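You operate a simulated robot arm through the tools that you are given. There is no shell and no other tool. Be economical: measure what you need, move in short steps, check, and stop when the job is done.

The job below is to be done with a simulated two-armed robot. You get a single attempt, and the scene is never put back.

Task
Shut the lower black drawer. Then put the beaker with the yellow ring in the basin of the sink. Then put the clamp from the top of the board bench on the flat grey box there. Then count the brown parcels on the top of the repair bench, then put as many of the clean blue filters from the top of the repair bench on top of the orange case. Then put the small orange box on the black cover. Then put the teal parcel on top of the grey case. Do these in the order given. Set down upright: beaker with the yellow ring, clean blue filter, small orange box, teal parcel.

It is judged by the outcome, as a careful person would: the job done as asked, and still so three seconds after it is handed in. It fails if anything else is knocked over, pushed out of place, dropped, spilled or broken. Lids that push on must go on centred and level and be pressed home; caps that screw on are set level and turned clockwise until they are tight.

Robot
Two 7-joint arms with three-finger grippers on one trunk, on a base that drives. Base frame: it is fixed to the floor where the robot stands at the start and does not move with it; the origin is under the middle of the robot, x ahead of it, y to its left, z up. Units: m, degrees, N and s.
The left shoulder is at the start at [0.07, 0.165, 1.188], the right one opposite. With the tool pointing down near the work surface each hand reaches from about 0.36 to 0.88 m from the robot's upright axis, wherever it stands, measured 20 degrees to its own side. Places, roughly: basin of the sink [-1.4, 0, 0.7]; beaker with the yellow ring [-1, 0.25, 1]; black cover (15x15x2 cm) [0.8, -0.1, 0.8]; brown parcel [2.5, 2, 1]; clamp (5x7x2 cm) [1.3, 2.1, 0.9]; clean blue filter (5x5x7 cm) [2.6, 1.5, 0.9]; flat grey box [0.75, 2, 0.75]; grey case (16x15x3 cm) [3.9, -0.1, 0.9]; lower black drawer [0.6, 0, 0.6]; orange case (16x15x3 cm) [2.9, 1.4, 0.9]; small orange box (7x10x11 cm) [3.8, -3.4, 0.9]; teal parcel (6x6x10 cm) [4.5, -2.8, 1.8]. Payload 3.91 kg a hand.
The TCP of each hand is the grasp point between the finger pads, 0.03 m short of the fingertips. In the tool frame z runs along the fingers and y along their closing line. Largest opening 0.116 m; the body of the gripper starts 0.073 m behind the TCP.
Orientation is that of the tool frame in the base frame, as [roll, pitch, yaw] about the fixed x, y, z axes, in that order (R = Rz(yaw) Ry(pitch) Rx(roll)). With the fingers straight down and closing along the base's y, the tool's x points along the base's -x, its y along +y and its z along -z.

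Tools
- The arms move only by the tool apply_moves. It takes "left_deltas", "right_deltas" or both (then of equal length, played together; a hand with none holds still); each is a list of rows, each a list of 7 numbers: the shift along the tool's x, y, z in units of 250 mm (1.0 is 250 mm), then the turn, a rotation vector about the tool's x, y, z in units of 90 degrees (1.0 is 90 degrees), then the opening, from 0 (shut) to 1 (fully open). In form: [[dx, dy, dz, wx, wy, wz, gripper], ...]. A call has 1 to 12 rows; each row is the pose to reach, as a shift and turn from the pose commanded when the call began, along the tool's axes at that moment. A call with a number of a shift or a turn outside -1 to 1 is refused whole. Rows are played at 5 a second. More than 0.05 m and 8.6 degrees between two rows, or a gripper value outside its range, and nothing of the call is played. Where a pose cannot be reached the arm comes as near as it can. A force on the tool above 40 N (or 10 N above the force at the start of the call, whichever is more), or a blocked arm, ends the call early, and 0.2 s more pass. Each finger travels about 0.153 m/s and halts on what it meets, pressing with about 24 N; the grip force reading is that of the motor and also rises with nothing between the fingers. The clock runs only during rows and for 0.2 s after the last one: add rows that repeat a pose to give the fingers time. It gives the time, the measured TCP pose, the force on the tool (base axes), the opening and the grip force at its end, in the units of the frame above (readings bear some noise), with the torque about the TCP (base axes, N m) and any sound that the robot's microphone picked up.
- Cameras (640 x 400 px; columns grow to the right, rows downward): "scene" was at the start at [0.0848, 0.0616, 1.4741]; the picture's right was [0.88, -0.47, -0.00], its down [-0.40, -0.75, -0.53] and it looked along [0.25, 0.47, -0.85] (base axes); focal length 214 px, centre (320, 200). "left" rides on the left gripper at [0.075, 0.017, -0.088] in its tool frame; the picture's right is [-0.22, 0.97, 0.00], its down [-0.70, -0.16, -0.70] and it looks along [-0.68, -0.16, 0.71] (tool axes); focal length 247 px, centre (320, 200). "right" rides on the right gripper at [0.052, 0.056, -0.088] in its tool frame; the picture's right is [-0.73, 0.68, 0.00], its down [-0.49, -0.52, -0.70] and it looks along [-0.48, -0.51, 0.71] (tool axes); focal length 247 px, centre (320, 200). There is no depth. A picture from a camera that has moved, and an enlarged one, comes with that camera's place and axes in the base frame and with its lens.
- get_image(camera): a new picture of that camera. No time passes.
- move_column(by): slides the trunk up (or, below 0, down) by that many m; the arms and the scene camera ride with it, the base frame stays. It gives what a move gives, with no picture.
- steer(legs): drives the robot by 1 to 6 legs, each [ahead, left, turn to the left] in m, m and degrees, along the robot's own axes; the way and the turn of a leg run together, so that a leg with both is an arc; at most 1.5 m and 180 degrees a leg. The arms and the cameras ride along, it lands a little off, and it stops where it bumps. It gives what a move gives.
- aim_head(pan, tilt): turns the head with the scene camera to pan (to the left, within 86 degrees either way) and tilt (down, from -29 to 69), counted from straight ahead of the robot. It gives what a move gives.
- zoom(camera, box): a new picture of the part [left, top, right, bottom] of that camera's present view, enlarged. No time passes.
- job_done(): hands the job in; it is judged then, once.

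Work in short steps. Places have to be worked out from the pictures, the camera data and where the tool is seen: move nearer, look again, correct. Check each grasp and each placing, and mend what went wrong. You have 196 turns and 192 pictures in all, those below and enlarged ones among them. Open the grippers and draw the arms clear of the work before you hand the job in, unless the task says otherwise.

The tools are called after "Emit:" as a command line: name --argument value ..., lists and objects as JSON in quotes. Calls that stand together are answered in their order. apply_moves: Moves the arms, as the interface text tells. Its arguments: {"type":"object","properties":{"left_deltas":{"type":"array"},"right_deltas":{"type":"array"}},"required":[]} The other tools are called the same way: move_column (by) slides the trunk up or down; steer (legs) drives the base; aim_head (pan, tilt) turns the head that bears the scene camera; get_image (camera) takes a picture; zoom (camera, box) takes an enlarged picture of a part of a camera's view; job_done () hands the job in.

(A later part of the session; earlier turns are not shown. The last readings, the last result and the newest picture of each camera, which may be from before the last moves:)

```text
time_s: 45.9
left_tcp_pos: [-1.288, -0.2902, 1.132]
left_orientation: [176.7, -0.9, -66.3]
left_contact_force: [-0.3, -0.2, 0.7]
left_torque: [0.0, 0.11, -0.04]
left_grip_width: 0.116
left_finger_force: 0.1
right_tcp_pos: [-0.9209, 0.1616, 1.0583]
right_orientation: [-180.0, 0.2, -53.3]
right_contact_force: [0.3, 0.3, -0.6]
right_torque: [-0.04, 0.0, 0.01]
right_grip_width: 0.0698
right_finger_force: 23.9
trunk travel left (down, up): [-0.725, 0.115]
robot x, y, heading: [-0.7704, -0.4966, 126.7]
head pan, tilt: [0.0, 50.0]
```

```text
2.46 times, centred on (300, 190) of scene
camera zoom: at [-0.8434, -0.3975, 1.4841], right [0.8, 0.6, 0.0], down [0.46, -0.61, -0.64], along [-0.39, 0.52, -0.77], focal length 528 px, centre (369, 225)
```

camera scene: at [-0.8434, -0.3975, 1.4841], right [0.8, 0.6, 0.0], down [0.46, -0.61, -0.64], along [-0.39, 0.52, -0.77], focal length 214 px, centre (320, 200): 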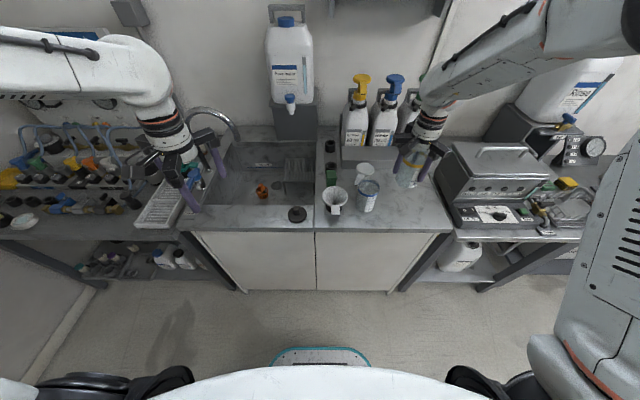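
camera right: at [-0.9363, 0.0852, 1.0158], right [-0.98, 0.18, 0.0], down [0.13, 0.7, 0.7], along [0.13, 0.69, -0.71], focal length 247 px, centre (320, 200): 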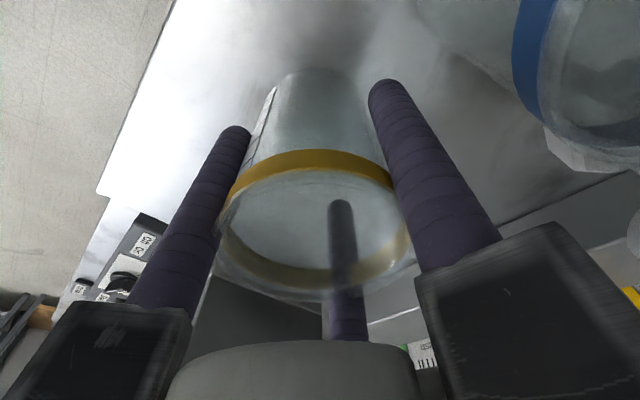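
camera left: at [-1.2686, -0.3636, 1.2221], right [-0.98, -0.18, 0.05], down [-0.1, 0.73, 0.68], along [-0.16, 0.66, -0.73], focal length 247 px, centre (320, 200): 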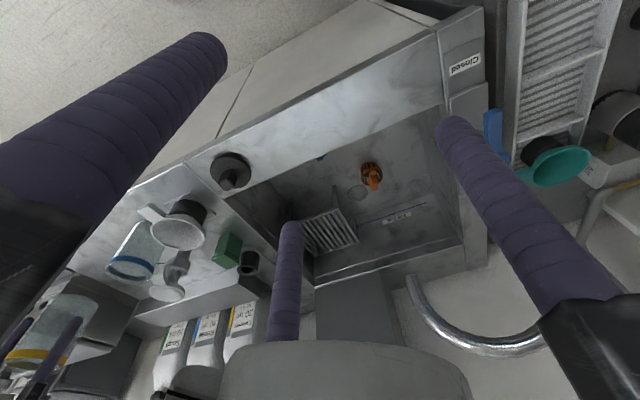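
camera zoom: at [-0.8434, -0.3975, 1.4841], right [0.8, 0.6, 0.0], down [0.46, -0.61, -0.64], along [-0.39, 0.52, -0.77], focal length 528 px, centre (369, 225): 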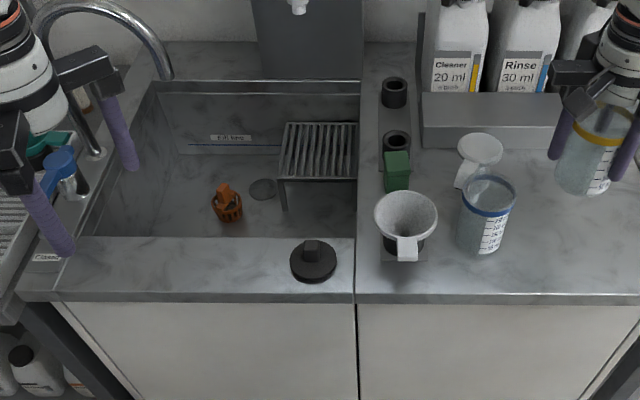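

Free floor in the basin lies front-right, around (-1.315, 0.013), floor z≈0.67. I raise a bit and drive 0.2 m left.

Emit:
apply_moves --right_deltas '[[0, 0, -0.12, 0, 0, 0, 0.45], [0, 0, -0.24, 0, 0, 0, 0.45]]'

Emit:
steer --legs '[[0, 0.2, 0]]'

```text
time_s: 46.5
left_tcp_pos: [-1.2865, -0.2914, 1.1308]
left_orientation: [179.6, -0.4, -66.0]
left_contact_force: [0.7, -1.0, -0.7]
left_torque: [0.03, -0.01, -0.01]
left_grip_width: 0.1161
left_finger_force: 0.1
right_tcp_pos: [-0.921, 0.1587, 1.1179]
right_orientation: [-179.9, -0.1, -53.2]
right_contact_force: [0.1, -0.2, 0.3]
right_torque: [0.03, 0.02, 0.04]
right_grip_width: 0.07
right_finger_force: 24.2
trunk travel left (down, up): [-0.725, 0.115]
robot x, y, heading: [-0.7707, -0.5028, 126.8]
head pan, tilt: [0.0, 50.0]
```

```text
time_s: 48.1
left_tcp_pos: [-1.4502, -0.4109, 1.1287]
left_orientation: [179.5, -0.4, -66.0]
left_contact_force: [0.1, 0.0, -0.8]
left_torque: [-0.02, 0.0, -0.02]
left_grip_width: 0.1161
left_finger_force: 0.1
right_tcp_pos: [-1.082, 0.0389, 1.1189]
right_orientation: [180.0, 0.0, -53.3]
right_contact_force: [0.2, -0.1, -0.1]
right_torque: [-0.03, 0.03, 0.02]
right_grip_width: 0.07
right_finger_force: 23.7
trunk travel left (down, up): [-0.725, 0.115]
robot x, y, heading: [-0.9348, -0.6211, 126.8]
head pan, tilt: [0.0, 50.0]
```

Now move the right hand over the target spot.

Emit:
apply_moves --right_deltas '[[-0.08, 0.135, 0, 0, 0, 0, 0.45], [-0.16, 0.27, 0, 0, 0, 0, 0.45], [-0.24, 0.405, 0, 0, 0, 0, 0.45], [-0.32, 0.54, 0, 0, 0, 0, 0.45], [-0.4, 0.675, 0, 0, 0, 0, 0.45], [-0.476, 0.808, 0, 0, 0, 0, 0.45], [-0.476, 0.808, 0, 0, 0, 0, 0.45]]'

Emit:
get_image --camera "right"

Emit:
get_image --camera "scene"

```text
time_s: 49.7
left_tcp_pos: [-1.4489, -0.4107, 1.1302]
left_orientation: [179.6, -0.5, -66.0]
left_contact_force: [0.5, 0.1, 0.5]
left_torque: [-0.04, 0.0, 0.01]
left_grip_width: 0.116
left_finger_force: 0.1
right_tcp_pos: [-1.3154, 0.0133, 1.1157]
right_orientation: [179.9, 0.0, -53.3]
right_contact_force: [-0.1, 0.2, 0.1]
right_torque: [-0.02, 0.04, -0.01]
right_grip_width: 0.07
right_finger_force: 24.1
trunk travel left (down, up): [-0.725, 0.115]
robot x, y, heading: [-0.9322, -0.6241, 126.6]
head pan, tilt: [0.0, 50.0]
```

```text
157 pictures are left
camera right: at [-1.3301, -0.0615, 1.2034], right [-0.98, 0.18, 0.0], down [0.13, 0.7, 0.7], along [0.13, 0.69, -0.71], focal length 247 px, centre (320, 200)
```

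right: 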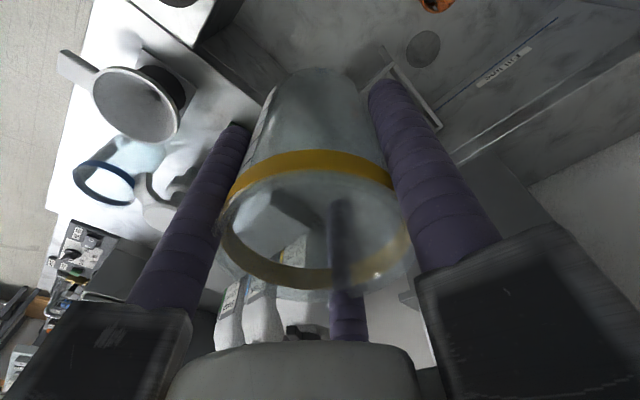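

```text
156 pictures are left
camera scene: at [-1.0059, -0.518, 1.4841], right [0.8, 0.6, 0.0], down [0.46, -0.61, -0.64], along [-0.38, 0.52, -0.77], focal length 214 px, centre (320, 200)
```

scene: 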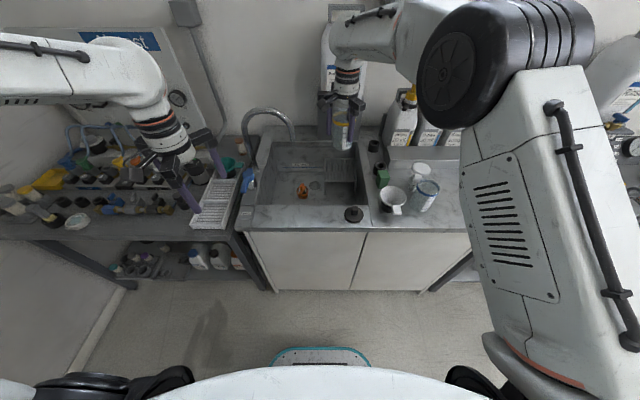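

Emit:
zoom --camera "right" --box '[180, 0, 480, 150]'

```text
2.13 times, centred on (330, 75) of right
camera zoom: at [-1.3301, -0.0615, 1.2034], right [-0.98, 0.18, 0.0], down [0.13, 0.7, 0.7], along [0.13, 0.69, -0.71], focal length 527 px, centre (299, 467)
```

zoom: 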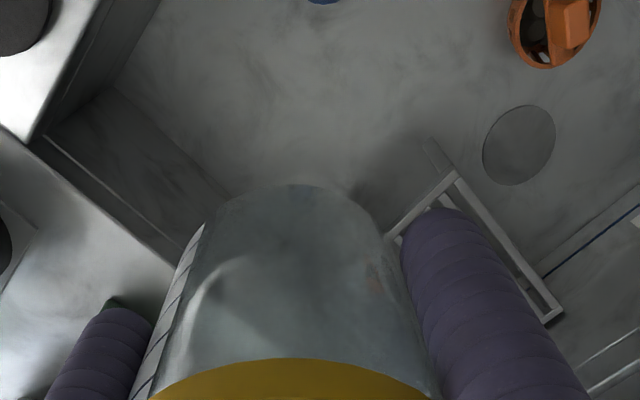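

The landing spot is clear of walls, rack and drain (about 0.11 m from each). I descend.

Emit:
apply_moves --right_deltas '[[0, 0, 0.17, 0, 0, 0, 0.45], [0, 0, 0.34, 0, 0, 0, 0.45], [0, 0, 0.51, 0, 0, 0, 0.45], [0, 0, 0.68, 0, 0, 0, 0.45], [0, 0, 0.85, 0, 0, 0, 0.45], [0, 0, 1.0, 0, 0, 0, 0.45]]'

Emit:
get_image --camera "right"

```text
time_s: 51.1
left_tcp_pos: [-1.4506, -0.4104, 1.129]
left_orientation: [179.6, -0.5, -66.0]
left_contact_force: [0.3, 0.0, -0.7]
left_torque: [-0.01, -0.04, 0.01]
left_grip_width: 0.1161
left_finger_force: 0.1
right_tcp_pos: [-1.3169, 0.0153, 0.8666]
right_orientation: [180.0, 0.0, -53.3]
right_contact_force: [-1.3, 1.0, -0.8]
right_torque: [0.0, 0.02, 0.01]
right_grip_width: 0.0697
right_finger_force: 23.9
trunk travel left (down, up): [-0.725, 0.115]
robot x, y, heading: [-0.9313, -0.6218, 126.6]
head pan, tilt: [0.0, 50.0]
```

```text
154 pictures are left
camera right: at [-1.3317, -0.0585, 0.9547], right [-0.98, 0.18, 0.0], down [0.13, 0.7, 0.7], along [0.13, 0.69, -0.71], focal length 247 px, centre (320, 200)
```

right: 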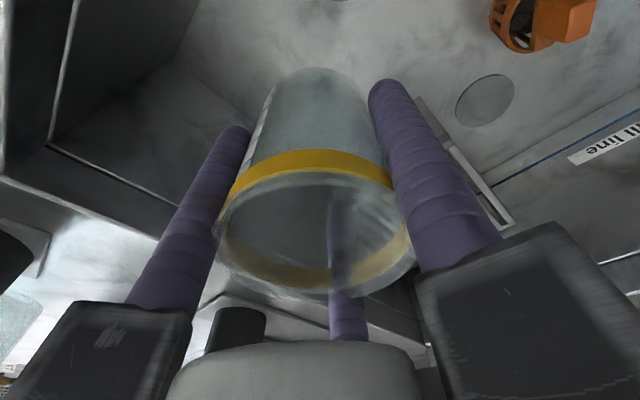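

Still clear. I go down 0.11 m, then in small steps feeling for the floor.

Emit:
apply_moves --right_deltas '[[0, 0, 0.15, 0, 0, 0, 0.45], [0, 0, 0.3, 0, 0, 0, 0.45], [0, 0, 0.44, 0, 0, 0, 0.45], [0, 0, 0.48, 0, 0, 0, 0.45], [0, 0, 0.5, 0, 0, 0, 0.45]]'

Emit:
get_image --camera "right"

```text
time_s: 52.3
left_tcp_pos: [-1.4488, -0.411, 1.1298]
left_orientation: [179.7, -0.5, -66.0]
left_contact_force: [-0.8, -0.4, 0.0]
left_torque: [0.06, -0.01, 0.0]
left_grip_width: 0.1161
left_finger_force: 0.1
right_tcp_pos: [-1.3173, 0.0124, 0.7426]
right_orientation: [180.0, -0.1, -53.3]
right_contact_force: [0.6, 0.9, -0.4]
right_torque: [0.02, -0.01, 0.0]
right_grip_width: 0.0698
right_finger_force: 23.9
trunk travel left (down, up): [-0.725, 0.115]
robot x, y, heading: [-0.9349, -0.6201, 126.7]
head pan, tilt: [0.0, 50.0]
```

```text
153 pictures are left
camera right: at [-1.332, -0.0621, 0.8317], right [-0.98, 0.18, 0.0], down [0.13, 0.7, 0.7], along [0.13, 0.69, -0.71], focal length 247 px, centre (320, 200)
```

right: 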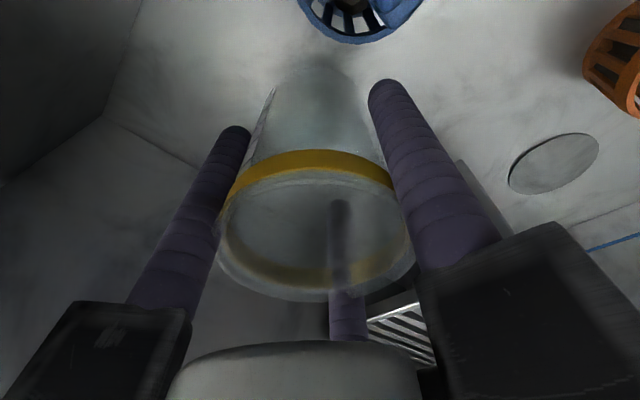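

A blue part sits near the left finger, so I shift 3 cm right and 1 cm forward before lowering further.

Emit:
apply_moves --right_deltas '[[-0.02, -0.06, 0, 0, 0, 0, 0.45], [-0.04, -0.12, 0, 0, 0, 0, 0.45], [-0.04, -0.12, 0.03, 0, 0, 0, 0.45], [-0.04, -0.12, 0.06, 0, 0, 0, 0.45]]'

Emit:
get_image --camera "right"

```text
time_s: 53.3
left_tcp_pos: [-1.4485, -0.4116, 1.1285]
left_orientation: [179.6, -0.5, -66.1]
left_contact_force: [-0.8, 0.1, -0.7]
left_torque: [0.03, 0.0, 0.01]
left_grip_width: 0.1159
left_finger_force: 0.0
right_tcp_pos: [-1.2981, 0.0398, 0.7271]
right_orientation: [-180.0, 0.1, -53.3]
right_contact_force: [0.2, 0.4, 0.2]
right_torque: [-0.03, -0.01, -0.01]
right_grip_width: 0.0699
right_finger_force: 24.1
trunk travel left (down, up): [-0.725, 0.115]
robot x, y, heading: [-0.9312, -0.617, 126.8]
head pan, tilt: [0.0, 50.0]
```

```text
152 pictures are left
camera right: at [-1.3136, -0.0364, 0.8153], right [-0.98, 0.18, 0.0], down [0.13, 0.7, 0.7], along [0.13, 0.69, -0.71], focal length 247 px, centre (320, 200)
```

right: 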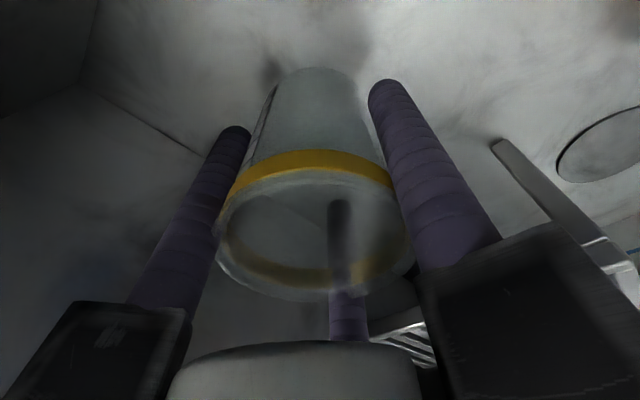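

Clear now. I lower in small steps until touch.

Emit:
apply_moves --right_deltas '[[0, 0, 0.03, 0, 0, 0, 0.45], [0, 0, 0.06, 0, 0, 0, 0.45], [0, 0, 0.08, 0, 0, 0, 0.45]]'

Emit:
get_image --camera "right"

```text
time_s: 54.1
left_tcp_pos: [-1.4497, -0.4132, 1.1291]
left_orientation: [179.6, -0.4, -65.9]
left_contact_force: [-0.2, -0.5, -0.5]
left_torque: [0.01, 0.0, 0.01]
left_grip_width: 0.1159
left_finger_force: 0.0
right_tcp_pos: [-1.2978, 0.0377, 0.7105]
right_orientation: [-180.0, 0.2, -53.3]
right_contact_force: [-0.8, 1.8, 17.0]
right_torque: [-0.05, -0.08, -0.03]
right_grip_width: 0.0697
right_finger_force: 24.2
trunk travel left (down, up): [-0.725, 0.115]
robot x, y, heading: [-0.9333, -0.6191, 127.0]
head pan, tilt: [0.0, 50.0]
```

```text
151 pictures are left
camera right: at [-1.3128, -0.0385, 0.7983], right [-0.98, 0.18, 0.0], down [0.13, 0.7, 0.7], along [0.12, 0.69, -0.71], focal length 247 px, centre (320, 200)
```

right: 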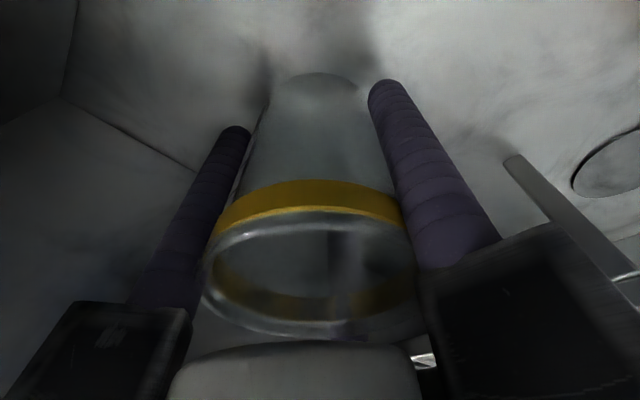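

It rests on the floor (17 N). I open partly, and rise.

Emit:
apply_moves --right_deltas '[[0, 0, -0.008, 0, 0, 0, 0.55], [0, 0, -0.008, 0, 0, 0, 0.75], [0, 0, -0.008, 0, 0, 0, 0.8], [0, 0, -0.1, 0, 0, 0, 0.8], [0, 0, -0.25, 0, 0, 0, 0.8], [0, 0, -0.42, 0, 0, 0, 0.8], [0, 0, -0.6, 0, 0, 0, 0.8], [0, 0, -0.78, 0, 0, 0, 0.8], [0, 0, -0.96, 0, 0, 0, 0.8]]'

Emit:
get_image --camera "right"

```text
time_s: 56.1
left_tcp_pos: [-1.4503, -0.4124, 1.1296]
left_orientation: [179.5, -0.4, -65.9]
left_contact_force: [1.0, 0.1, 0.0]
left_torque: [0.02, -0.01, 0.02]
left_grip_width: 0.1163
left_finger_force: 0.0
right_tcp_pos: [-1.3015, 0.0413, 0.9503]
right_orientation: [-180.0, 0.0, -53.4]
right_contact_force: [0.7, -0.2, 0.1]
right_torque: [-0.01, 0.0, -0.04]
right_grip_width: 0.0926
right_finger_force: 0.1
trunk travel left (down, up): [-0.725, 0.115]
robot x, y, heading: [-0.9331, -0.6179, 126.6]
head pan, tilt: [0.0, 50.0]
```

```text
150 pictures are left
camera right: at [-1.3162, -0.0342, 1.0383], right [-0.98, 0.18, 0.0], down [0.13, 0.7, 0.7], along [0.13, 0.69, -0.71], focal length 247 px, centre (320, 200)
```

right: 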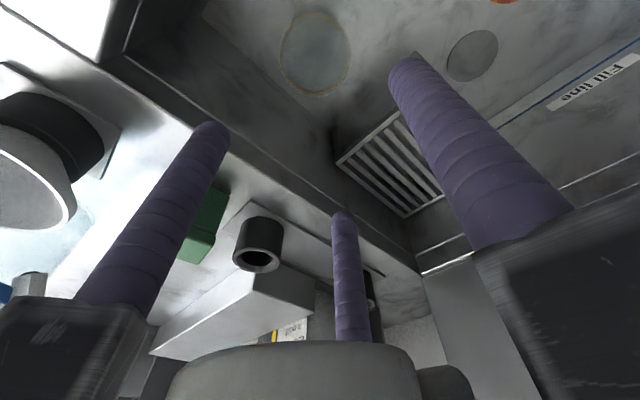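

The beaker stands upright in the basin. I lift out, bring the right arm back to a driving pose and back away.

Emit:
apply_moves --right_deltas '[[0, 0, -0.18, 0, 0, 0, 0.8], [0, 0, -0.36, 0, 0, 0, 0.8], [0, 0, -0.54, 0, 0, 0, 0.9], [0, 0, -0.66, 0, 0, 0, 1], [0.08, -0.15, -0.68, 0, 0, 0, 1], [0.16, -0.3, -0.68, 0, 0, 0, 1], [0.24, -0.45, -0.68, 0, 0, 0, 1], [0.32, -0.6, -0.68, 0, 0, 0, 1], [0.4, -0.75, -0.68, 0, 0, 0, 1]]'

Emit:
steer --legs '[[-0.5, 0, 0]]'

Emit:
get_image --camera "scene"

```text
time_s: 58.1
left_tcp_pos: [-1.4479, -0.4121, 1.1292]
left_orientation: [179.6, -0.4, -66.0]
left_contact_force: [-0.8, 0.8, 0.1]
left_torque: [0.03, 0.0, 0.0]
left_grip_width: 0.1161
left_finger_force: 0.1
right_tcp_pos: [-1.0881, 0.0717, 1.1192]
right_orientation: [179.9, 0.0, -53.3]
right_contact_force: [0.2, -0.3, -0.9]
right_torque: [-0.02, 0.03, 0.0]
right_grip_width: 0.1158
right_finger_force: 0.0
trunk travel left (down, up): [-0.725, 0.115]
robot x, y, heading: [-0.9342, -0.6223, 126.6]
head pan, tilt: [0.0, 50.0]
```

```text
time_s: 61.1
left_tcp_pos: [-1.142, -0.8236, 1.1277]
left_orientation: [179.6, -0.5, -66.1]
left_contact_force: [0.1, -1.1, 0.4]
left_torque: [0.03, 0.01, 0.0]
left_grip_width: 0.1158
left_finger_force: 0.1
right_tcp_pos: [-0.7825, -0.3412, 1.1191]
right_orientation: [-180.0, 0.0, -53.5]
right_contact_force: [-0.3, -0.4, 0.1]
right_torque: [0.0, 0.02, 0.0]
right_grip_width: 0.1162
right_finger_force: 0.0
trunk travel left (down, up): [-0.725, 0.115]
robot x, y, heading: [-0.6251, -1.0349, 126.4]
head pan, tilt: [0.0, 50.0]
```

```text
149 pictures are left
camera scene: at [-0.6998, -0.9302, 1.4839], right [0.8, 0.6, 0.0], down [0.46, -0.61, -0.64], along [-0.38, 0.52, -0.77], focal length 214 px, centre (320, 200)
```

scene: 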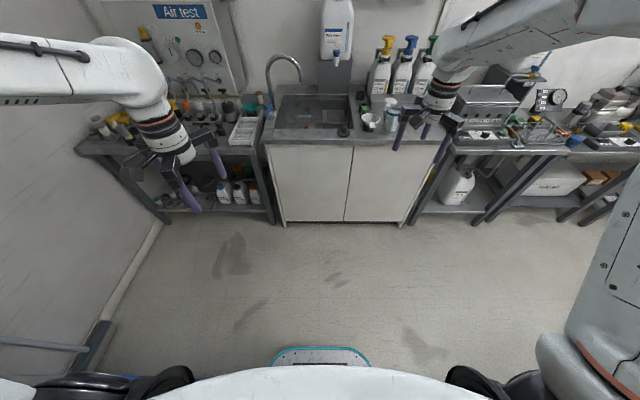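

Now to the board bench: I turn right to face along the aisle, shift left into its middle and drive ahead.

Emit:
steer --legs '[[0, 0, -90], [0, 0.44, 0], [1.1, 0, 0]]'

Emit:
aim_head --pan 0 --tilt 25

Emit:
get_image --camera "scene"

```text
time_s: 73.1
left_tcp_pos: [0.2175, 0.5307, 1.1294]
left_orientation: [179.6, -0.5, -155.6]
left_contact_force: [-0.1, 0.6, -0.1]
left_torque: [0.01, -0.03, 0.0]
left_grip_width: 0.1159
left_finger_force: 0.0
right_tcp_pos: [0.7042, 0.1734, 1.1196]
right_orientation: [179.9, -0.1, -142.9]
right_contact_force: [1.0, -0.8, -0.4]
right_torque: [0.0, 0.02, 0.0]
right_grip_width: 0.1158
right_finger_force: 0.1
trunk travel left (down, up): [-0.725, 0.115]
robot x, y, heading: [0.0154, 0.013, 36.9]
head pan, tilt: [0.0, 50.0]
```

```text
time_s: 74.0
left_tcp_pos: [0.2172, 0.5305, 1.13]
left_orientation: [179.6, -0.5, -155.7]
left_contact_force: [0.1, -0.1, -0.9]
left_torque: [-0.05, -0.01, 0.01]
left_grip_width: 0.1161
left_finger_force: 0.0
right_tcp_pos: [0.7043, 0.1729, 1.1198]
right_orientation: [-180.0, 0.0, -142.9]
right_contact_force: [-0.2, 0.4, 0.2]
right_torque: [0.01, -0.01, 0.01]
right_grip_width: 0.116
right_finger_force: 0.0
trunk travel left (down, up): [-0.725, 0.115]
robot x, y, heading: [0.0122, 0.0103, 37.2]
head pan, tilt: [0.0, 25.0]
```

```text
148 pictures are left
camera scene: at [0.1281, 0.0983, 1.5214], right [0.6, -0.8, 0.0], down [-0.34, -0.26, -0.91], along [0.72, 0.55, -0.42], focal length 214 px, centre (320, 200)
```

scene: 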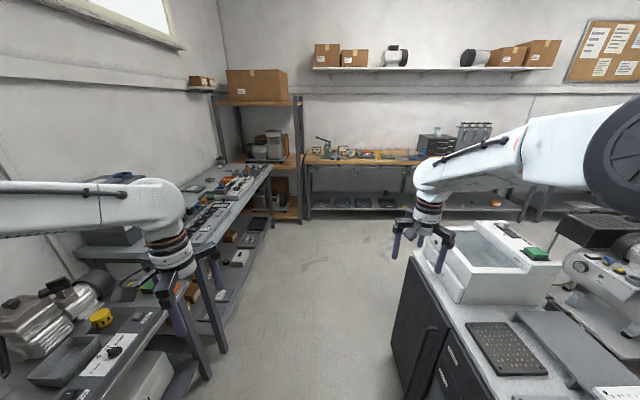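

Clear aisle ahead. I drive on 2.0 m and look left at the board bench.

Emit:
steer --legs '[[1.2, 0, 0], [0.8, 0, 0]]'

Emit:
aim_head --pan 80 --tilt 35

Emit:
get_image --camera "scene"

```text
time_s: 84.1
left_tcp_pos: [1.816, 1.7701, 1.1297]
left_orientation: [179.6, -0.5, -154.8]
left_contact_force: [-0.8, -0.1, 0.5]
left_torque: [0.01, -0.03, -0.02]
left_grip_width: 0.1159
left_finger_force: 0.1
right_tcp_pos: [2.3077, 1.4208, 1.1189]
right_orientation: [180.0, 0.1, -142.1]
right_contact_force: [0.4, -0.4, 1.1]
right_torque: [0.01, 0.02, 0.0]
right_grip_width: 0.116
right_finger_force: 0.0
trunk travel left (down, up): [-0.725, 0.115]
robot x, y, heading: [1.6188, 1.2457, 37.9]
head pan, tilt: [0.0, 25.0]
```

```text
time_s: 85.6
left_tcp_pos: [1.8165, 1.7707, 1.1291]
left_orientation: [179.6, -0.6, -154.7]
left_contact_force: [0.5, -0.2, -0.4]
left_torque: [-0.01, -0.04, 0.01]
left_grip_width: 0.1164
left_finger_force: 0.0
right_tcp_pos: [2.308, 1.4209, 1.119]
right_orientation: [-180.0, 0.1, -142.1]
right_contact_force: [0.1, 0.3, -0.3]
right_torque: [-0.04, 0.02, -0.02]
right_grip_width: 0.1159
right_finger_force: 0.1
trunk travel left (down, up): [-0.725, 0.115]
robot x, y, heading: [1.6178, 1.2506, 38.3]
head pan, tilt: [80.0, 35.0]
```

```text
147 pictures are left
camera scene: at [1.6188, 1.3588, 1.5057], right [0.88, 0.47, 0.0], down [0.27, -0.51, -0.82], along [-0.38, 0.72, -0.57], focal length 214 px, centre (320, 200)
```

scene: 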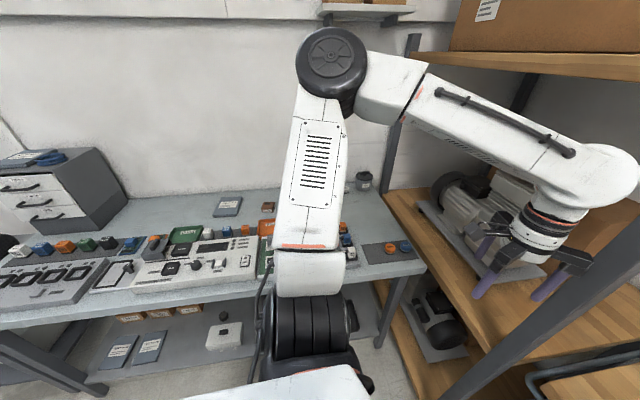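

The shelf unit is near; I back 0.4 m, then turn left to face the board bench.

Emit:
steer --legs '[[-0.4, 0, 0], [0, 0, 88.5]]'

Emit:
aim_head --pan 0 --tilt 35

Emit:
get_image --camera "scene"

```text
time_s: 91.9
left_tcp_pos: [0.7882, 1.2208, 1.1292]
left_orientation: [179.6, -0.5, -67.1]
left_contact_force: [0.3, -0.8, 0.7]
left_torque: [0.0, 0.06, 0.02]
left_grip_width: 0.1162
left_finger_force: 0.2
right_tcp_pos: [1.1578, 1.6968, 1.1187]
right_orientation: [-180.0, 0.1, -54.4]
right_contact_force: [0.3, -0.3, 0.0]
right_torque: [-0.02, 0.03, 0.01]
right_grip_width: 0.1161
right_finger_force: 0.0
trunk travel left (down, up): [-0.725, 0.115]
robot x, y, heading: [1.3004, 1.0036, 125.6]
head pan, tilt: [80.0, 35.0]
```

```text
time_s: 93.4
left_tcp_pos: [0.7878, 1.2203, 1.1293]
left_orientation: [179.6, -0.5, -67.0]
left_contact_force: [-0.5, 0.9, -0.6]
left_torque: [-0.01, -0.03, 0.01]
left_grip_width: 0.116
left_finger_force: 0.0
right_tcp_pos: [1.158, 1.6963, 1.1196]
right_orientation: [180.0, 0.0, -54.4]
right_contact_force: [-0.4, -1.0, 0.3]
right_torque: [-0.02, -0.01, 0.0]
right_grip_width: 0.1158
right_finger_force: 0.1
trunk travel left (down, up): [-0.725, 0.115]
robot x, y, heading: [1.3025, 0.9998, 125.7]
head pan, tilt: [0.0, 35.0]
```

```text
146 pictures are left
camera scene: at [1.2222, 1.1143, 1.5057], right [0.81, 0.58, 0.0], down [0.33, -0.47, -0.82], along [-0.48, 0.67, -0.57], focal length 214 px, centre (320, 200)
```

scene: 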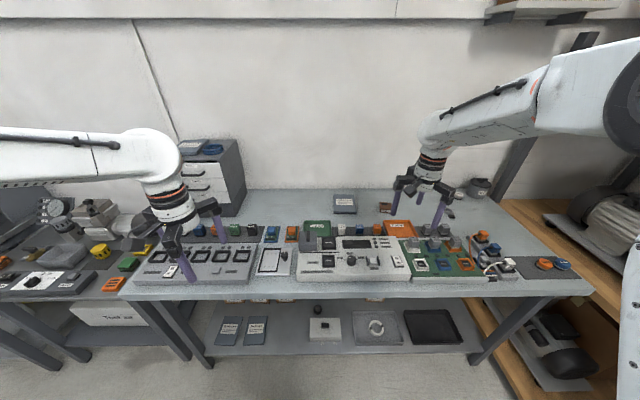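

Emit:
zoom --camera "scene" --box '[120, 170, 360, 300]'

Emit:
zoom --camera "scene" --box '[340, 170, 600, 310]'

```text
2.67 times, centred on (240, 235) of scene
camera zoom: at [1.2222, 1.1143, 1.5057], right [0.81, 0.58, 0.0], down [0.33, -0.47, -0.82], along [-0.48, 0.67, -0.57], focal length 572 px, centre (533, 107)
```

zoom: 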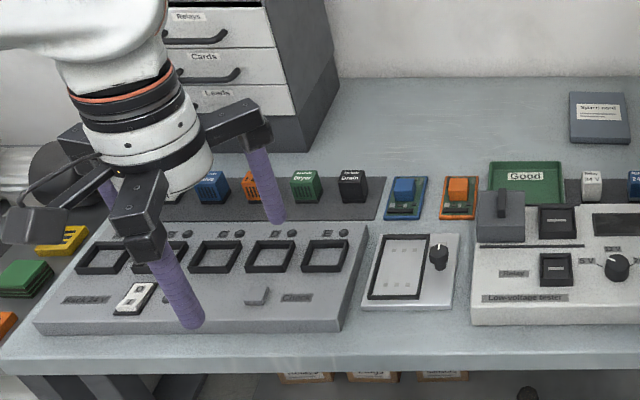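

```text
2.46 times, centred on (470, 240) of scene
camera zoom: at [1.2222, 1.1143, 1.5057], right [0.81, 0.58, 0.0], down [0.33, -0.47, -0.82], along [-0.48, 0.67, -0.57], focal length 528 px, centre (-49, 102)
```

zoom: 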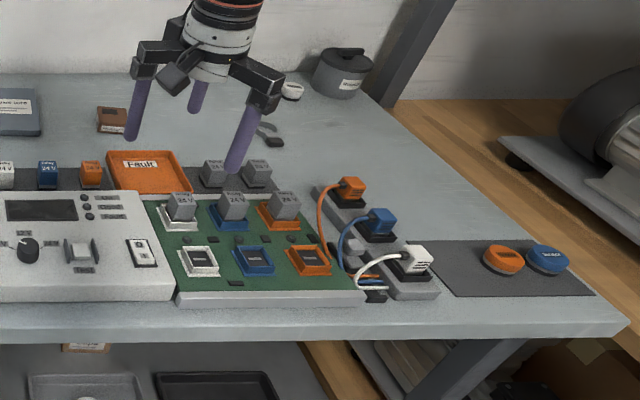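

Emit:
zoom --camera "scene" --box '[430, 180, 500, 240]'

Emit:
get_image --camera "right"

```text
6.67 times, centred on (465, 210) of scene
camera zoom: at [1.2222, 1.1143, 1.5057], right [0.81, 0.58, 0.0], down [0.33, -0.47, -0.82], along [-0.48, 0.67, -0.57], focal length 1430 px, centre (-647, 133)
```

zoom: 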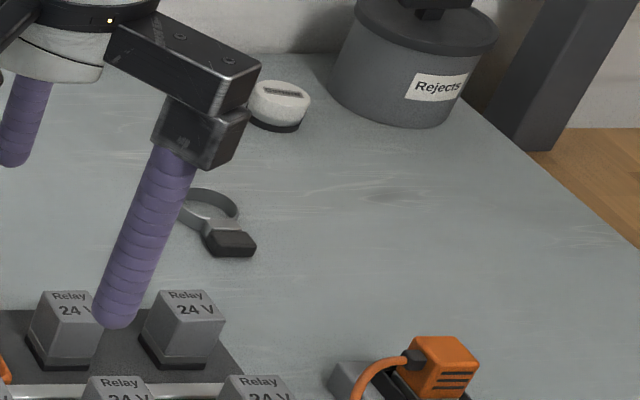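

```text
142 pictures are left
camera right: at [1.1412, 1.6218, 1.2073], right [-0.98, 0.2, 0.0], down [0.14, 0.7, 0.7], along [0.14, 0.69, -0.71], focal length 247 px, centre (320, 200)
```

right: 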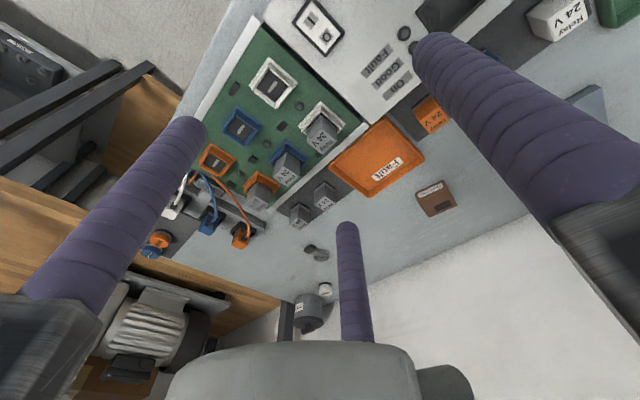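

The clamp (black block with grey band) triangulates to (1.257, 2.157, 0.85). I shift right 0.33 m and forward 0.2 m.

Emit:
steer --legs '[[0, 0, 1.2], [0, -0.33, 0], [0.2, 0, 0]]'

Emit:
get_image --camera "right"

Emit:
get_image --camera "scene"

```text
time_s: 97.1
left_tcp_pos: [0.9207, 1.5624, 1.1293]
left_orientation: [179.6, -0.4, -65.6]
left_contact_force: [-0.4, 0.2, -0.1]
left_torque: [-0.01, -0.01, 0.05]
left_grip_width: 0.1159
left_finger_force: 0.0
right_tcp_pos: [1.2757, 2.048, 1.1189]
right_orientation: [180.0, 0.0, -52.8]
right_contact_force: [-0.5, 0.3, 0.0]
right_torque: [0.0, 0.0, 0.01]
right_grip_width: 0.1161
right_finger_force: 0.0
trunk travel left (down, up): [-0.725, 0.115]
robot x, y, heading: [1.4341, 1.3611, 127.1]
head pan, tilt: [0.0, 35.0]
```

```text
141 pictures are left
camera right: at [1.2619, 1.9731, 1.2081], right [-0.99, 0.17, 0.0], down [0.12, 0.7, 0.7], along [0.12, 0.69, -0.71], focal length 247 px, centre (320, 200)
```

right: 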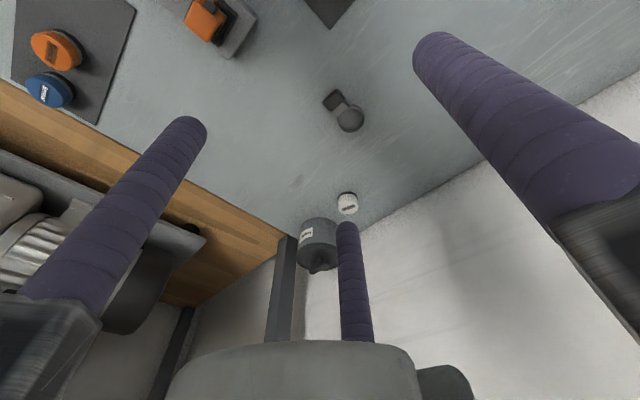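

```text
140 pictures are left
camera scene: at [1.3572, 1.4678, 1.5059], right [0.8, 0.6, 0.0], down [0.35, -0.46, -0.82], along [-0.5, 0.65, -0.57], focal length 214 px, centre (320, 200)
```

scene: 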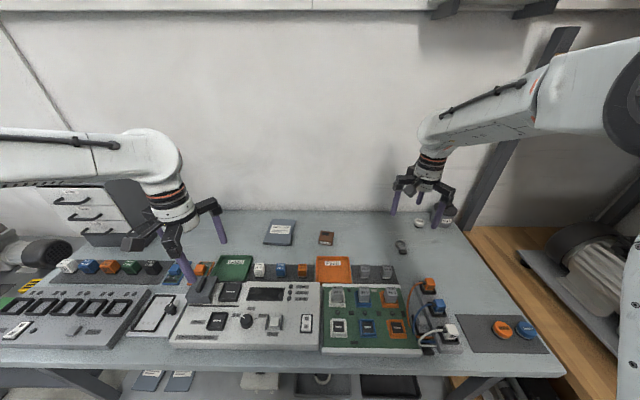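

Emit:
zoom --camera "right" --box '[290, 70, 400, 150]'

Emit:
zoom --camera "scene" --box '[370, 220, 430, 270]'

Emit:
zoom --camera "scene" --box '[250, 205, 350, 265]'

```text
5.00 times, centred on (345, 110) of right
camera zoom: at [1.2619, 1.9731, 1.2081], right [-0.99, 0.17, 0.0], down [0.12, 0.7, 0.7], along [0.12, 0.69, -0.71], focal length 1235 px, centre (195, 650)
```

zoom: 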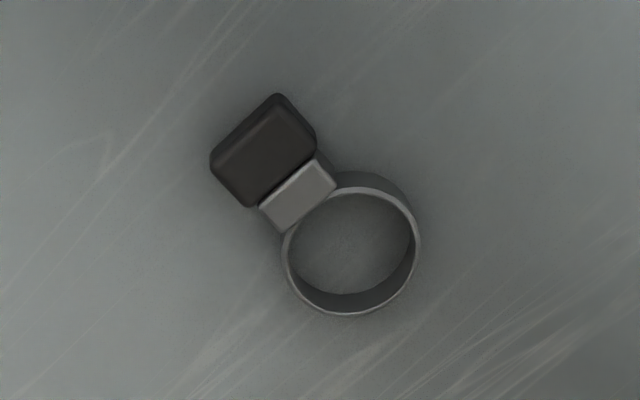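

```text
8.00 times, centred on (400, 245) of scene
camera zoom: at [1.3572, 1.4678, 1.5059], right [0.8, 0.6, 0.0], down [0.35, -0.46, -0.82], along [-0.5, 0.65, -0.57], focal length 1716 px, centre (-320, -160)
```

zoom: 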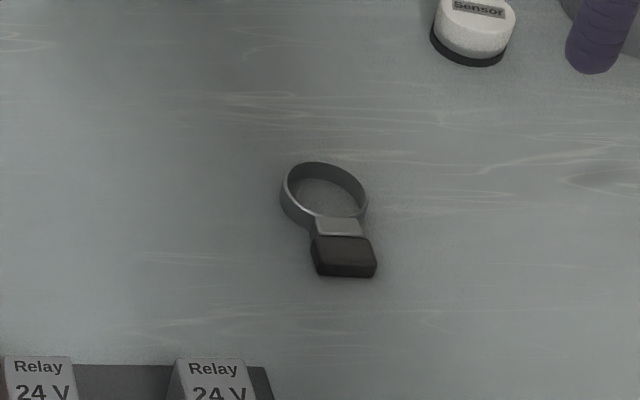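

```text
6.40 times, centred on (300, 235) of scene
camera zoom: at [1.3572, 1.4678, 1.5059], right [0.8, 0.6, 0.0], down [0.35, -0.46, -0.82], along [-0.5, 0.65, -0.57], focal length 1373 px, centre (448, -24)
```

zoom: 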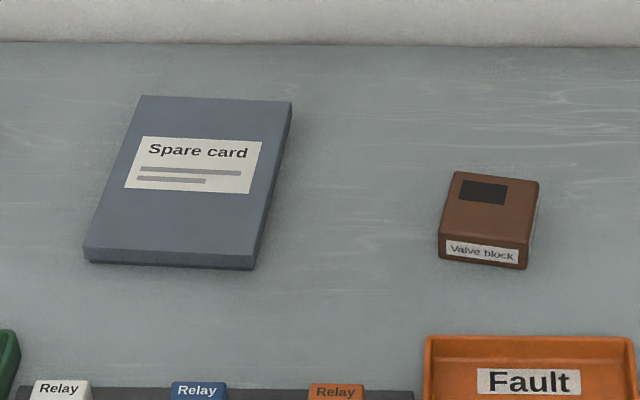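

The "flat grey box" is the Spare card box at about (0.80, 1.90). I bring the right hand over the clamp's black block at (1.268, 2.12), aligned with it.

Emit:
apply_moves --right_deltas '[[-0.06, -0.04, 0.12, 0, 0, 0.02, 0.9], [-0.12, -0.08, 0.25, 0, 0, 0.04, 0.8], [-0.18, -0.12, 0.38, 0, 0, 0.063, 0.7], [-0.248, -0.15, 0.52, 0, 0, 0.063, 0.6], [-0.248, -0.15, 0.66, 0, 0, 0.063, 0.6], [-0.248, -0.15, 0.7, 0, 0, 0.063, 0.6]]'

Emit:
get_image --camera "right"

```text
time_s: 98.5
left_tcp_pos: [0.9201, 1.5632, 1.1297]
left_orientation: [179.6, -0.4, -65.5]
left_contact_force: [-0.3, 0.7, -0.8]
left_torque: [0.01, 0.0, 0.03]
left_grip_width: 0.116
left_finger_force: 0.1
right_tcp_pos: [1.2674, 2.1224, 0.9441]
right_orientation: [-179.9, 0.0, -58.5]
right_contact_force: [-0.1, 0.4, -0.6]
right_torque: [-0.03, 0.01, 0.0]
right_grip_width: 0.0697
right_finger_force: 0.0
trunk travel left (down, up): [-0.725, 0.115]
robot x, y, heading: [1.4388, 1.3576, 127.2]
head pan, tilt: [0.0, 35.0]
```

```text
136 pictures are left
camera right: at [1.2465, 2.048, 1.0327], right [-0.96, 0.27, 0.0], down [0.19, 0.69, 0.7], along [0.19, 0.67, -0.71], focal length 247 px, centre (320, 200)
```

right: 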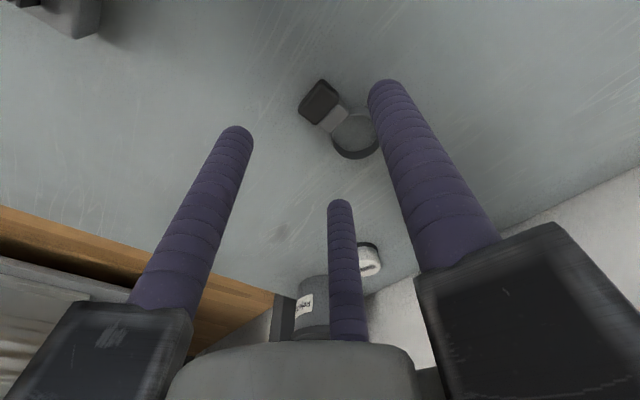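

Aligned within a few mm. I descend toward the bench in small steps.

Emit:
apply_moves --right_deltas '[[0.012, 0, 0.1, 0, 0, 0, 0.6], [0.012, 0, 0.2, 0, 0, 0, 0.6], [0.012, 0, 0.24, 0, 0, 0, 0.6], [0.012, 0, 0.265, 0, 0, 0, 0.6]]'

Emit:
get_image --camera "right"

```text
time_s: 99.5
left_tcp_pos: [0.9193, 1.5619, 1.1302]
left_orientation: [179.6, -0.3, -65.7]
left_contact_force: [-0.6, 0.0, 0.4]
left_torque: [-0.03, -0.07, 0.03]
left_grip_width: 0.1159
left_finger_force: 0.0
right_tcp_pos: [1.2676, 2.1238, 0.8904]
right_orientation: [-179.8, 1.2, -58.6]
right_contact_force: [8.9, -4.0, 28.0]
right_torque: [1.0, -0.18, -0.32]
right_grip_width: 0.0673
right_finger_force: 0.1
trunk travel left (down, up): [-0.725, 0.115]
robot x, y, heading: [1.4375, 1.3602, 126.8]
head pan, tilt: [0.0, 35.0]
stopped in row 4 (right hand): the force on the tool passed its limit at 46 N (the readings are from after the stop); the commanded pose is now the measured one
```

```text
135 pictures are left
camera right: at [1.2473, 2.0482, 0.9782], right [-0.96, 0.27, 0.01], down [0.2, 0.67, 0.71], along [0.18, 0.69, -0.7], focal length 247 px, centre (320, 200)
```

right: 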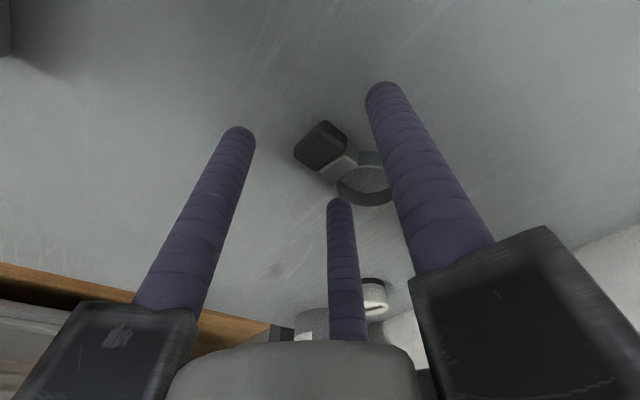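

The contact point computes to a third, forward-right finger on the clamp's ring: the gripper really has three fingers at 120°. I rise and turn the tool 30° so the ring's stem falls between two fingers.

Emit:
apply_moves --right_deltas '[[0, 0, -0.16, 0, 0.013, 0.0, 0.6], [0, 0, -0.24, 0, 0.013, 0.09, 0.6], [0, 0, -0.24, 0, 0.013, 0.17, 0.6], [0, 0, -0.24, 0, 0.013, 0.25, 0.6], [0, 0, -0.24, 0, 0.013, 0.333, 0.6]]'

Emit:
get_image --camera "right"

```text
time_s: 100.7
left_tcp_pos: [0.9194, 1.5622, 1.129]
left_orientation: [179.6, -0.3, -65.5]
left_contact_force: [-0.3, -0.7, 0.3]
left_torque: [-0.01, 0.03, 0.0]
left_grip_width: 0.1159
left_finger_force: 0.0
right_tcp_pos: [1.2674, 2.121, 0.9458]
right_orientation: [-180.0, -0.4, -88.7]
right_contact_force: [0.0, 0.6, 0.7]
right_torque: [0.01, -0.01, 0.02]
right_grip_width: 0.0697
right_finger_force: 0.1
trunk travel left (down, up): [-0.725, 0.115]
robot x, y, heading: [1.4408, 1.3602, 127.4]
head pan, tilt: [0.0, 35.0]
```

```text
134 pictures are left
camera right: at [1.2117, 2.0687, 1.0342], right [-0.7, 0.72, -0.01], down [0.51, 0.5, 0.7], along [0.5, 0.48, -0.72], focal length 247 px, centre (320, 200)
```

right: 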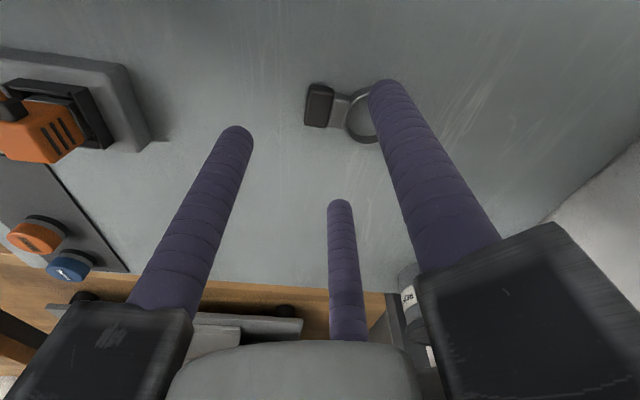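

The geometry gives ~1 cm clearance from ring to both fingers. I descend.

Emit:
apply_moves --right_deltas '[[0, 0, 0.1, 0, 0, 0, 0.6], [0, 0, 0.2, 0, 0, 0, 0.6], [0, 0, 0.24, 0, 0, 0, 0.6], [0, 0, 0.26, 0, 0, 0, 0.6], [0, 0, 0.27, 0, 0, 0, 0.6]]'

Emit:
get_image --camera "right"

```text
time_s: 101.9
left_tcp_pos: [0.9207, 1.5628, 1.1297]
left_orientation: [179.7, -0.4, -65.5]
left_contact_force: [-0.1, 0.8, -0.3]
left_torque: [-0.04, 0.0, 0.02]
left_grip_width: 0.1161
left_finger_force: 0.2
right_tcp_pos: [1.266, 2.1226, 0.8804]
right_orientation: [180.0, -0.4, -88.3]
right_contact_force: [1.3, -0.5, 6.5]
right_torque: [0.23, -0.15, -0.06]
right_grip_width: 0.0697
right_finger_force: 0.0
trunk travel left (down, up): [-0.725, 0.115]
robot x, y, heading: [1.44, 1.3544, 127.3]
head pan, tilt: [0.0, 35.0]
```

```text
133 pictures are left
camera right: at [1.211, 2.0676, 0.9689], right [-0.7, 0.71, 0.0], down [0.51, 0.5, 0.7], along [0.5, 0.49, -0.72], focal length 247 px, centre (320, 200)
```

right: 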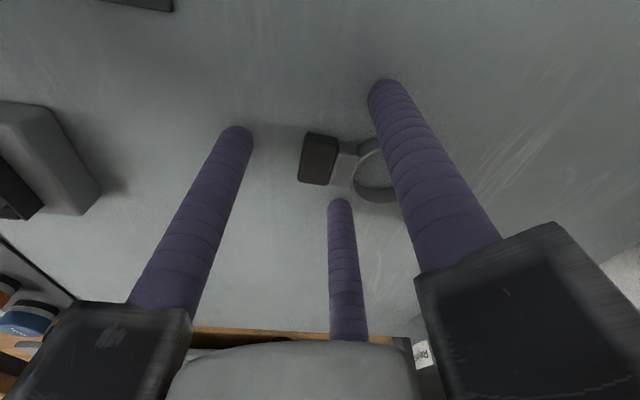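

Fingertips just touch the bench. I lift 2 mm and close.

Emit:
apply_moves --right_deltas '[[0, 0, -0.012, 0, 0, 0, 0.45], [0, 0, -0.012, 0, 0, 0, 0.3], [0, 0, -0.012, 0, 0, 0, 0.15], [0, 0, -0.012, 0, 0, 0, 0.05], [0, 0, -0.012, 0, 0, 0, 0.05]]'

Emit:
get_image --camera "right"

```text
time_s: 103.1
left_tcp_pos: [0.9185, 1.5629, 1.1288]
left_orientation: [179.7, -0.4, -65.5]
left_contact_force: [0.0, 0.3, -0.2]
left_torque: [-0.04, -0.01, 0.0]
left_grip_width: 0.116
left_finger_force: 0.1
right_tcp_pos: [1.267, 2.1198, 0.8811]
right_orientation: [-180.0, -0.5, -88.5]
right_contact_force: [0.5, 0.2, -0.3]
right_torque: [0.02, 0.03, 0.01]
right_grip_width: 0.033
right_finger_force: 24.3
trunk travel left (down, up): [-0.725, 0.115]
robot x, y, heading: [1.4381, 1.3572, 127.3]
head pan, tilt: [0.0, 35.0]
```

```text
132 pictures are left
camera right: at [1.211, 2.0672, 0.97], right [-0.7, 0.71, -0.01], down [0.51, 0.51, 0.7], along [0.5, 0.48, -0.72], focal length 247 px, centre (320, 200)
```

right: 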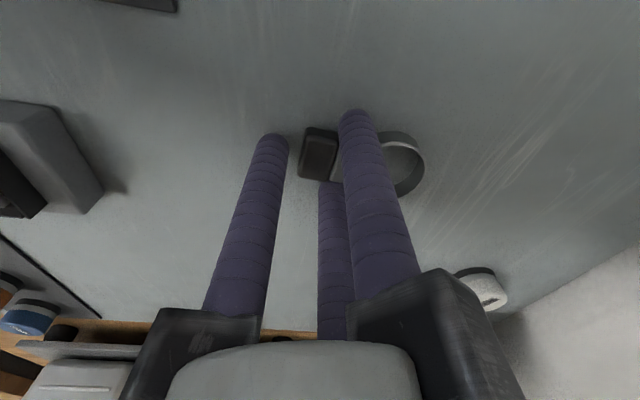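

Closed on something 3.3 cm wide. I lift and check.

Emit:
apply_moves --right_deltas '[[0, 0, -0.12, 0, 0, 0, 0.05], [0, 0, -0.28, 0, 0, 0, 0.05], [0, 0, -0.44, 0, 0, 0, 0.05], [0, 0, -0.6, 0, 0, 0, 0.05]]'

Emit:
get_image --camera "right"

```text
time_s: 104.1
left_tcp_pos: [0.9191, 1.5621, 1.1302]
left_orientation: [179.6, -0.4, -65.6]
left_contact_force: [-0.1, -0.7, 0.1]
left_torque: [0.0, -0.01, 0.03]
left_grip_width: 0.116
left_finger_force: 0.0
right_tcp_pos: [1.2678, 2.1204, 1.0294]
right_orientation: [-180.0, -0.3, -88.5]
right_contact_force: [0.1, -0.4, 0.1]
right_torque: [0.06, 0.03, -0.02]
right_grip_width: 0.0334
right_finger_force: 24.2
trunk travel left (down, up): [-0.725, 0.115]
robot x, y, heading: [1.4383, 1.3549, 127.2]
head pan, tilt: [0.0, 35.0]
```

```text
131 pictures are left
camera right: at [1.2123, 2.0674, 1.1185], right [-0.7, 0.71, -0.01], down [0.51, 0.5, 0.7], along [0.5, 0.48, -0.72], focal length 247 px, centre (320, 200)
```

right: 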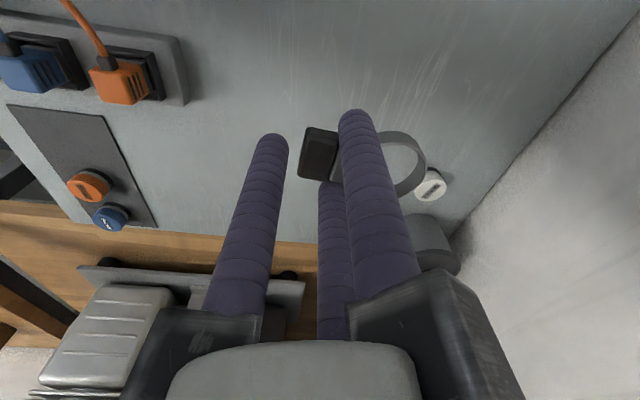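

The clamp is held. I move the left hand inward (away from the drawer chest) and drive left 0.42 m toward the flat grey box.

Emit:
apply_moves --left_deltas '[[-0.035, -0.15, -0.0, 0, 0, 0, 1], [-0.07, -0.3, 0, 0, 0, 0, 1], [-0.105, -0.46, 0, 0, 0, 0, 1], [-0.14, -0.62, 0, 0, 0, 0, 1], [-0.17, -0.78, 0, 0, 0, 0, 1]]'

Emit:
steer --legs '[[0, 0.42, 0]]'

Emit:
get_image --camera "scene"

Emit:
get_image --camera "right"

```text
time_s: 105.3
left_tcp_pos: [1.0822, 1.6824, 1.1278]
left_orientation: [179.5, -0.5, -65.5]
left_contact_force: [1.2, 0.3, 0.0]
left_torque: [-0.05, 0.02, 0.03]
left_grip_width: 0.1161
left_finger_force: 0.0
right_tcp_pos: [1.2684, 2.1227, 1.0283]
right_orientation: [-180.0, -0.5, -88.5]
right_contact_force: [0.1, -0.5, -0.3]
right_torque: [-0.04, -0.02, 0.0]
right_grip_width: 0.033
right_finger_force: 23.8
trunk travel left (down, up): [-0.725, 0.115]
robot x, y, heading: [1.4347, 1.3574, 127.1]
head pan, tilt: [0.0, 35.0]
```

```text
time_s: 107.9
left_tcp_pos: [0.7465, 1.4247, 1.1278]
left_orientation: [179.5, -0.5, -65.4]
left_contact_force: [0.9, -0.1, -0.4]
left_torque: [0.0, 0.0, 0.02]
left_grip_width: 0.1159
left_finger_force: 0.0
right_tcp_pos: [0.9321, 1.8663, 1.0285]
right_orientation: [-179.9, -0.6, -88.4]
right_contact_force: [0.2, -0.7, 0.1]
right_torque: [-0.01, 0.04, 0.01]
right_grip_width: 0.0333
right_finger_force: 23.7
trunk travel left (down, up): [-0.725, 0.115]
robot x, y, heading: [1.1053, 1.1009, 127.6]
head pan, tilt: [0.0, 35.0]
```

```text
130 pictures are left
camera scene: at [1.0218, 1.2142, 1.5057], right [0.8, 0.61, 0.0], down [0.35, -0.46, -0.82], along [-0.5, 0.65, -0.57], focal length 214 px, centre (320, 200)
```

scene: 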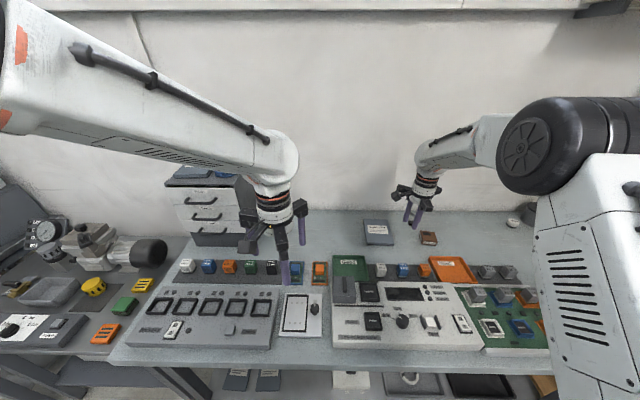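

```text
129 pictures are left
camera right: at [0.8756, 1.8135, 1.1169], right [-0.7, 0.71, -0.01], down [0.51, 0.51, 0.7], along [0.5, 0.48, -0.72], focal length 247 px, centre (320, 200)
```

right: 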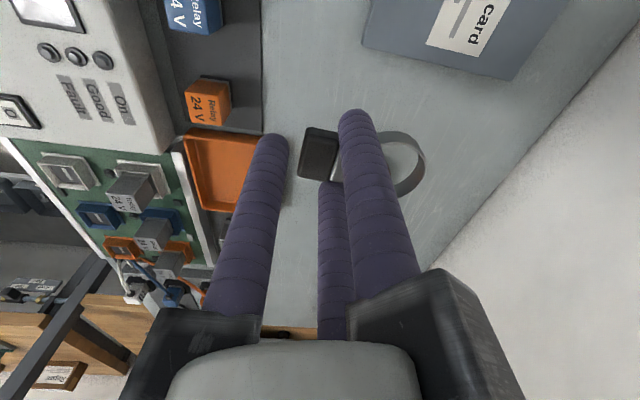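

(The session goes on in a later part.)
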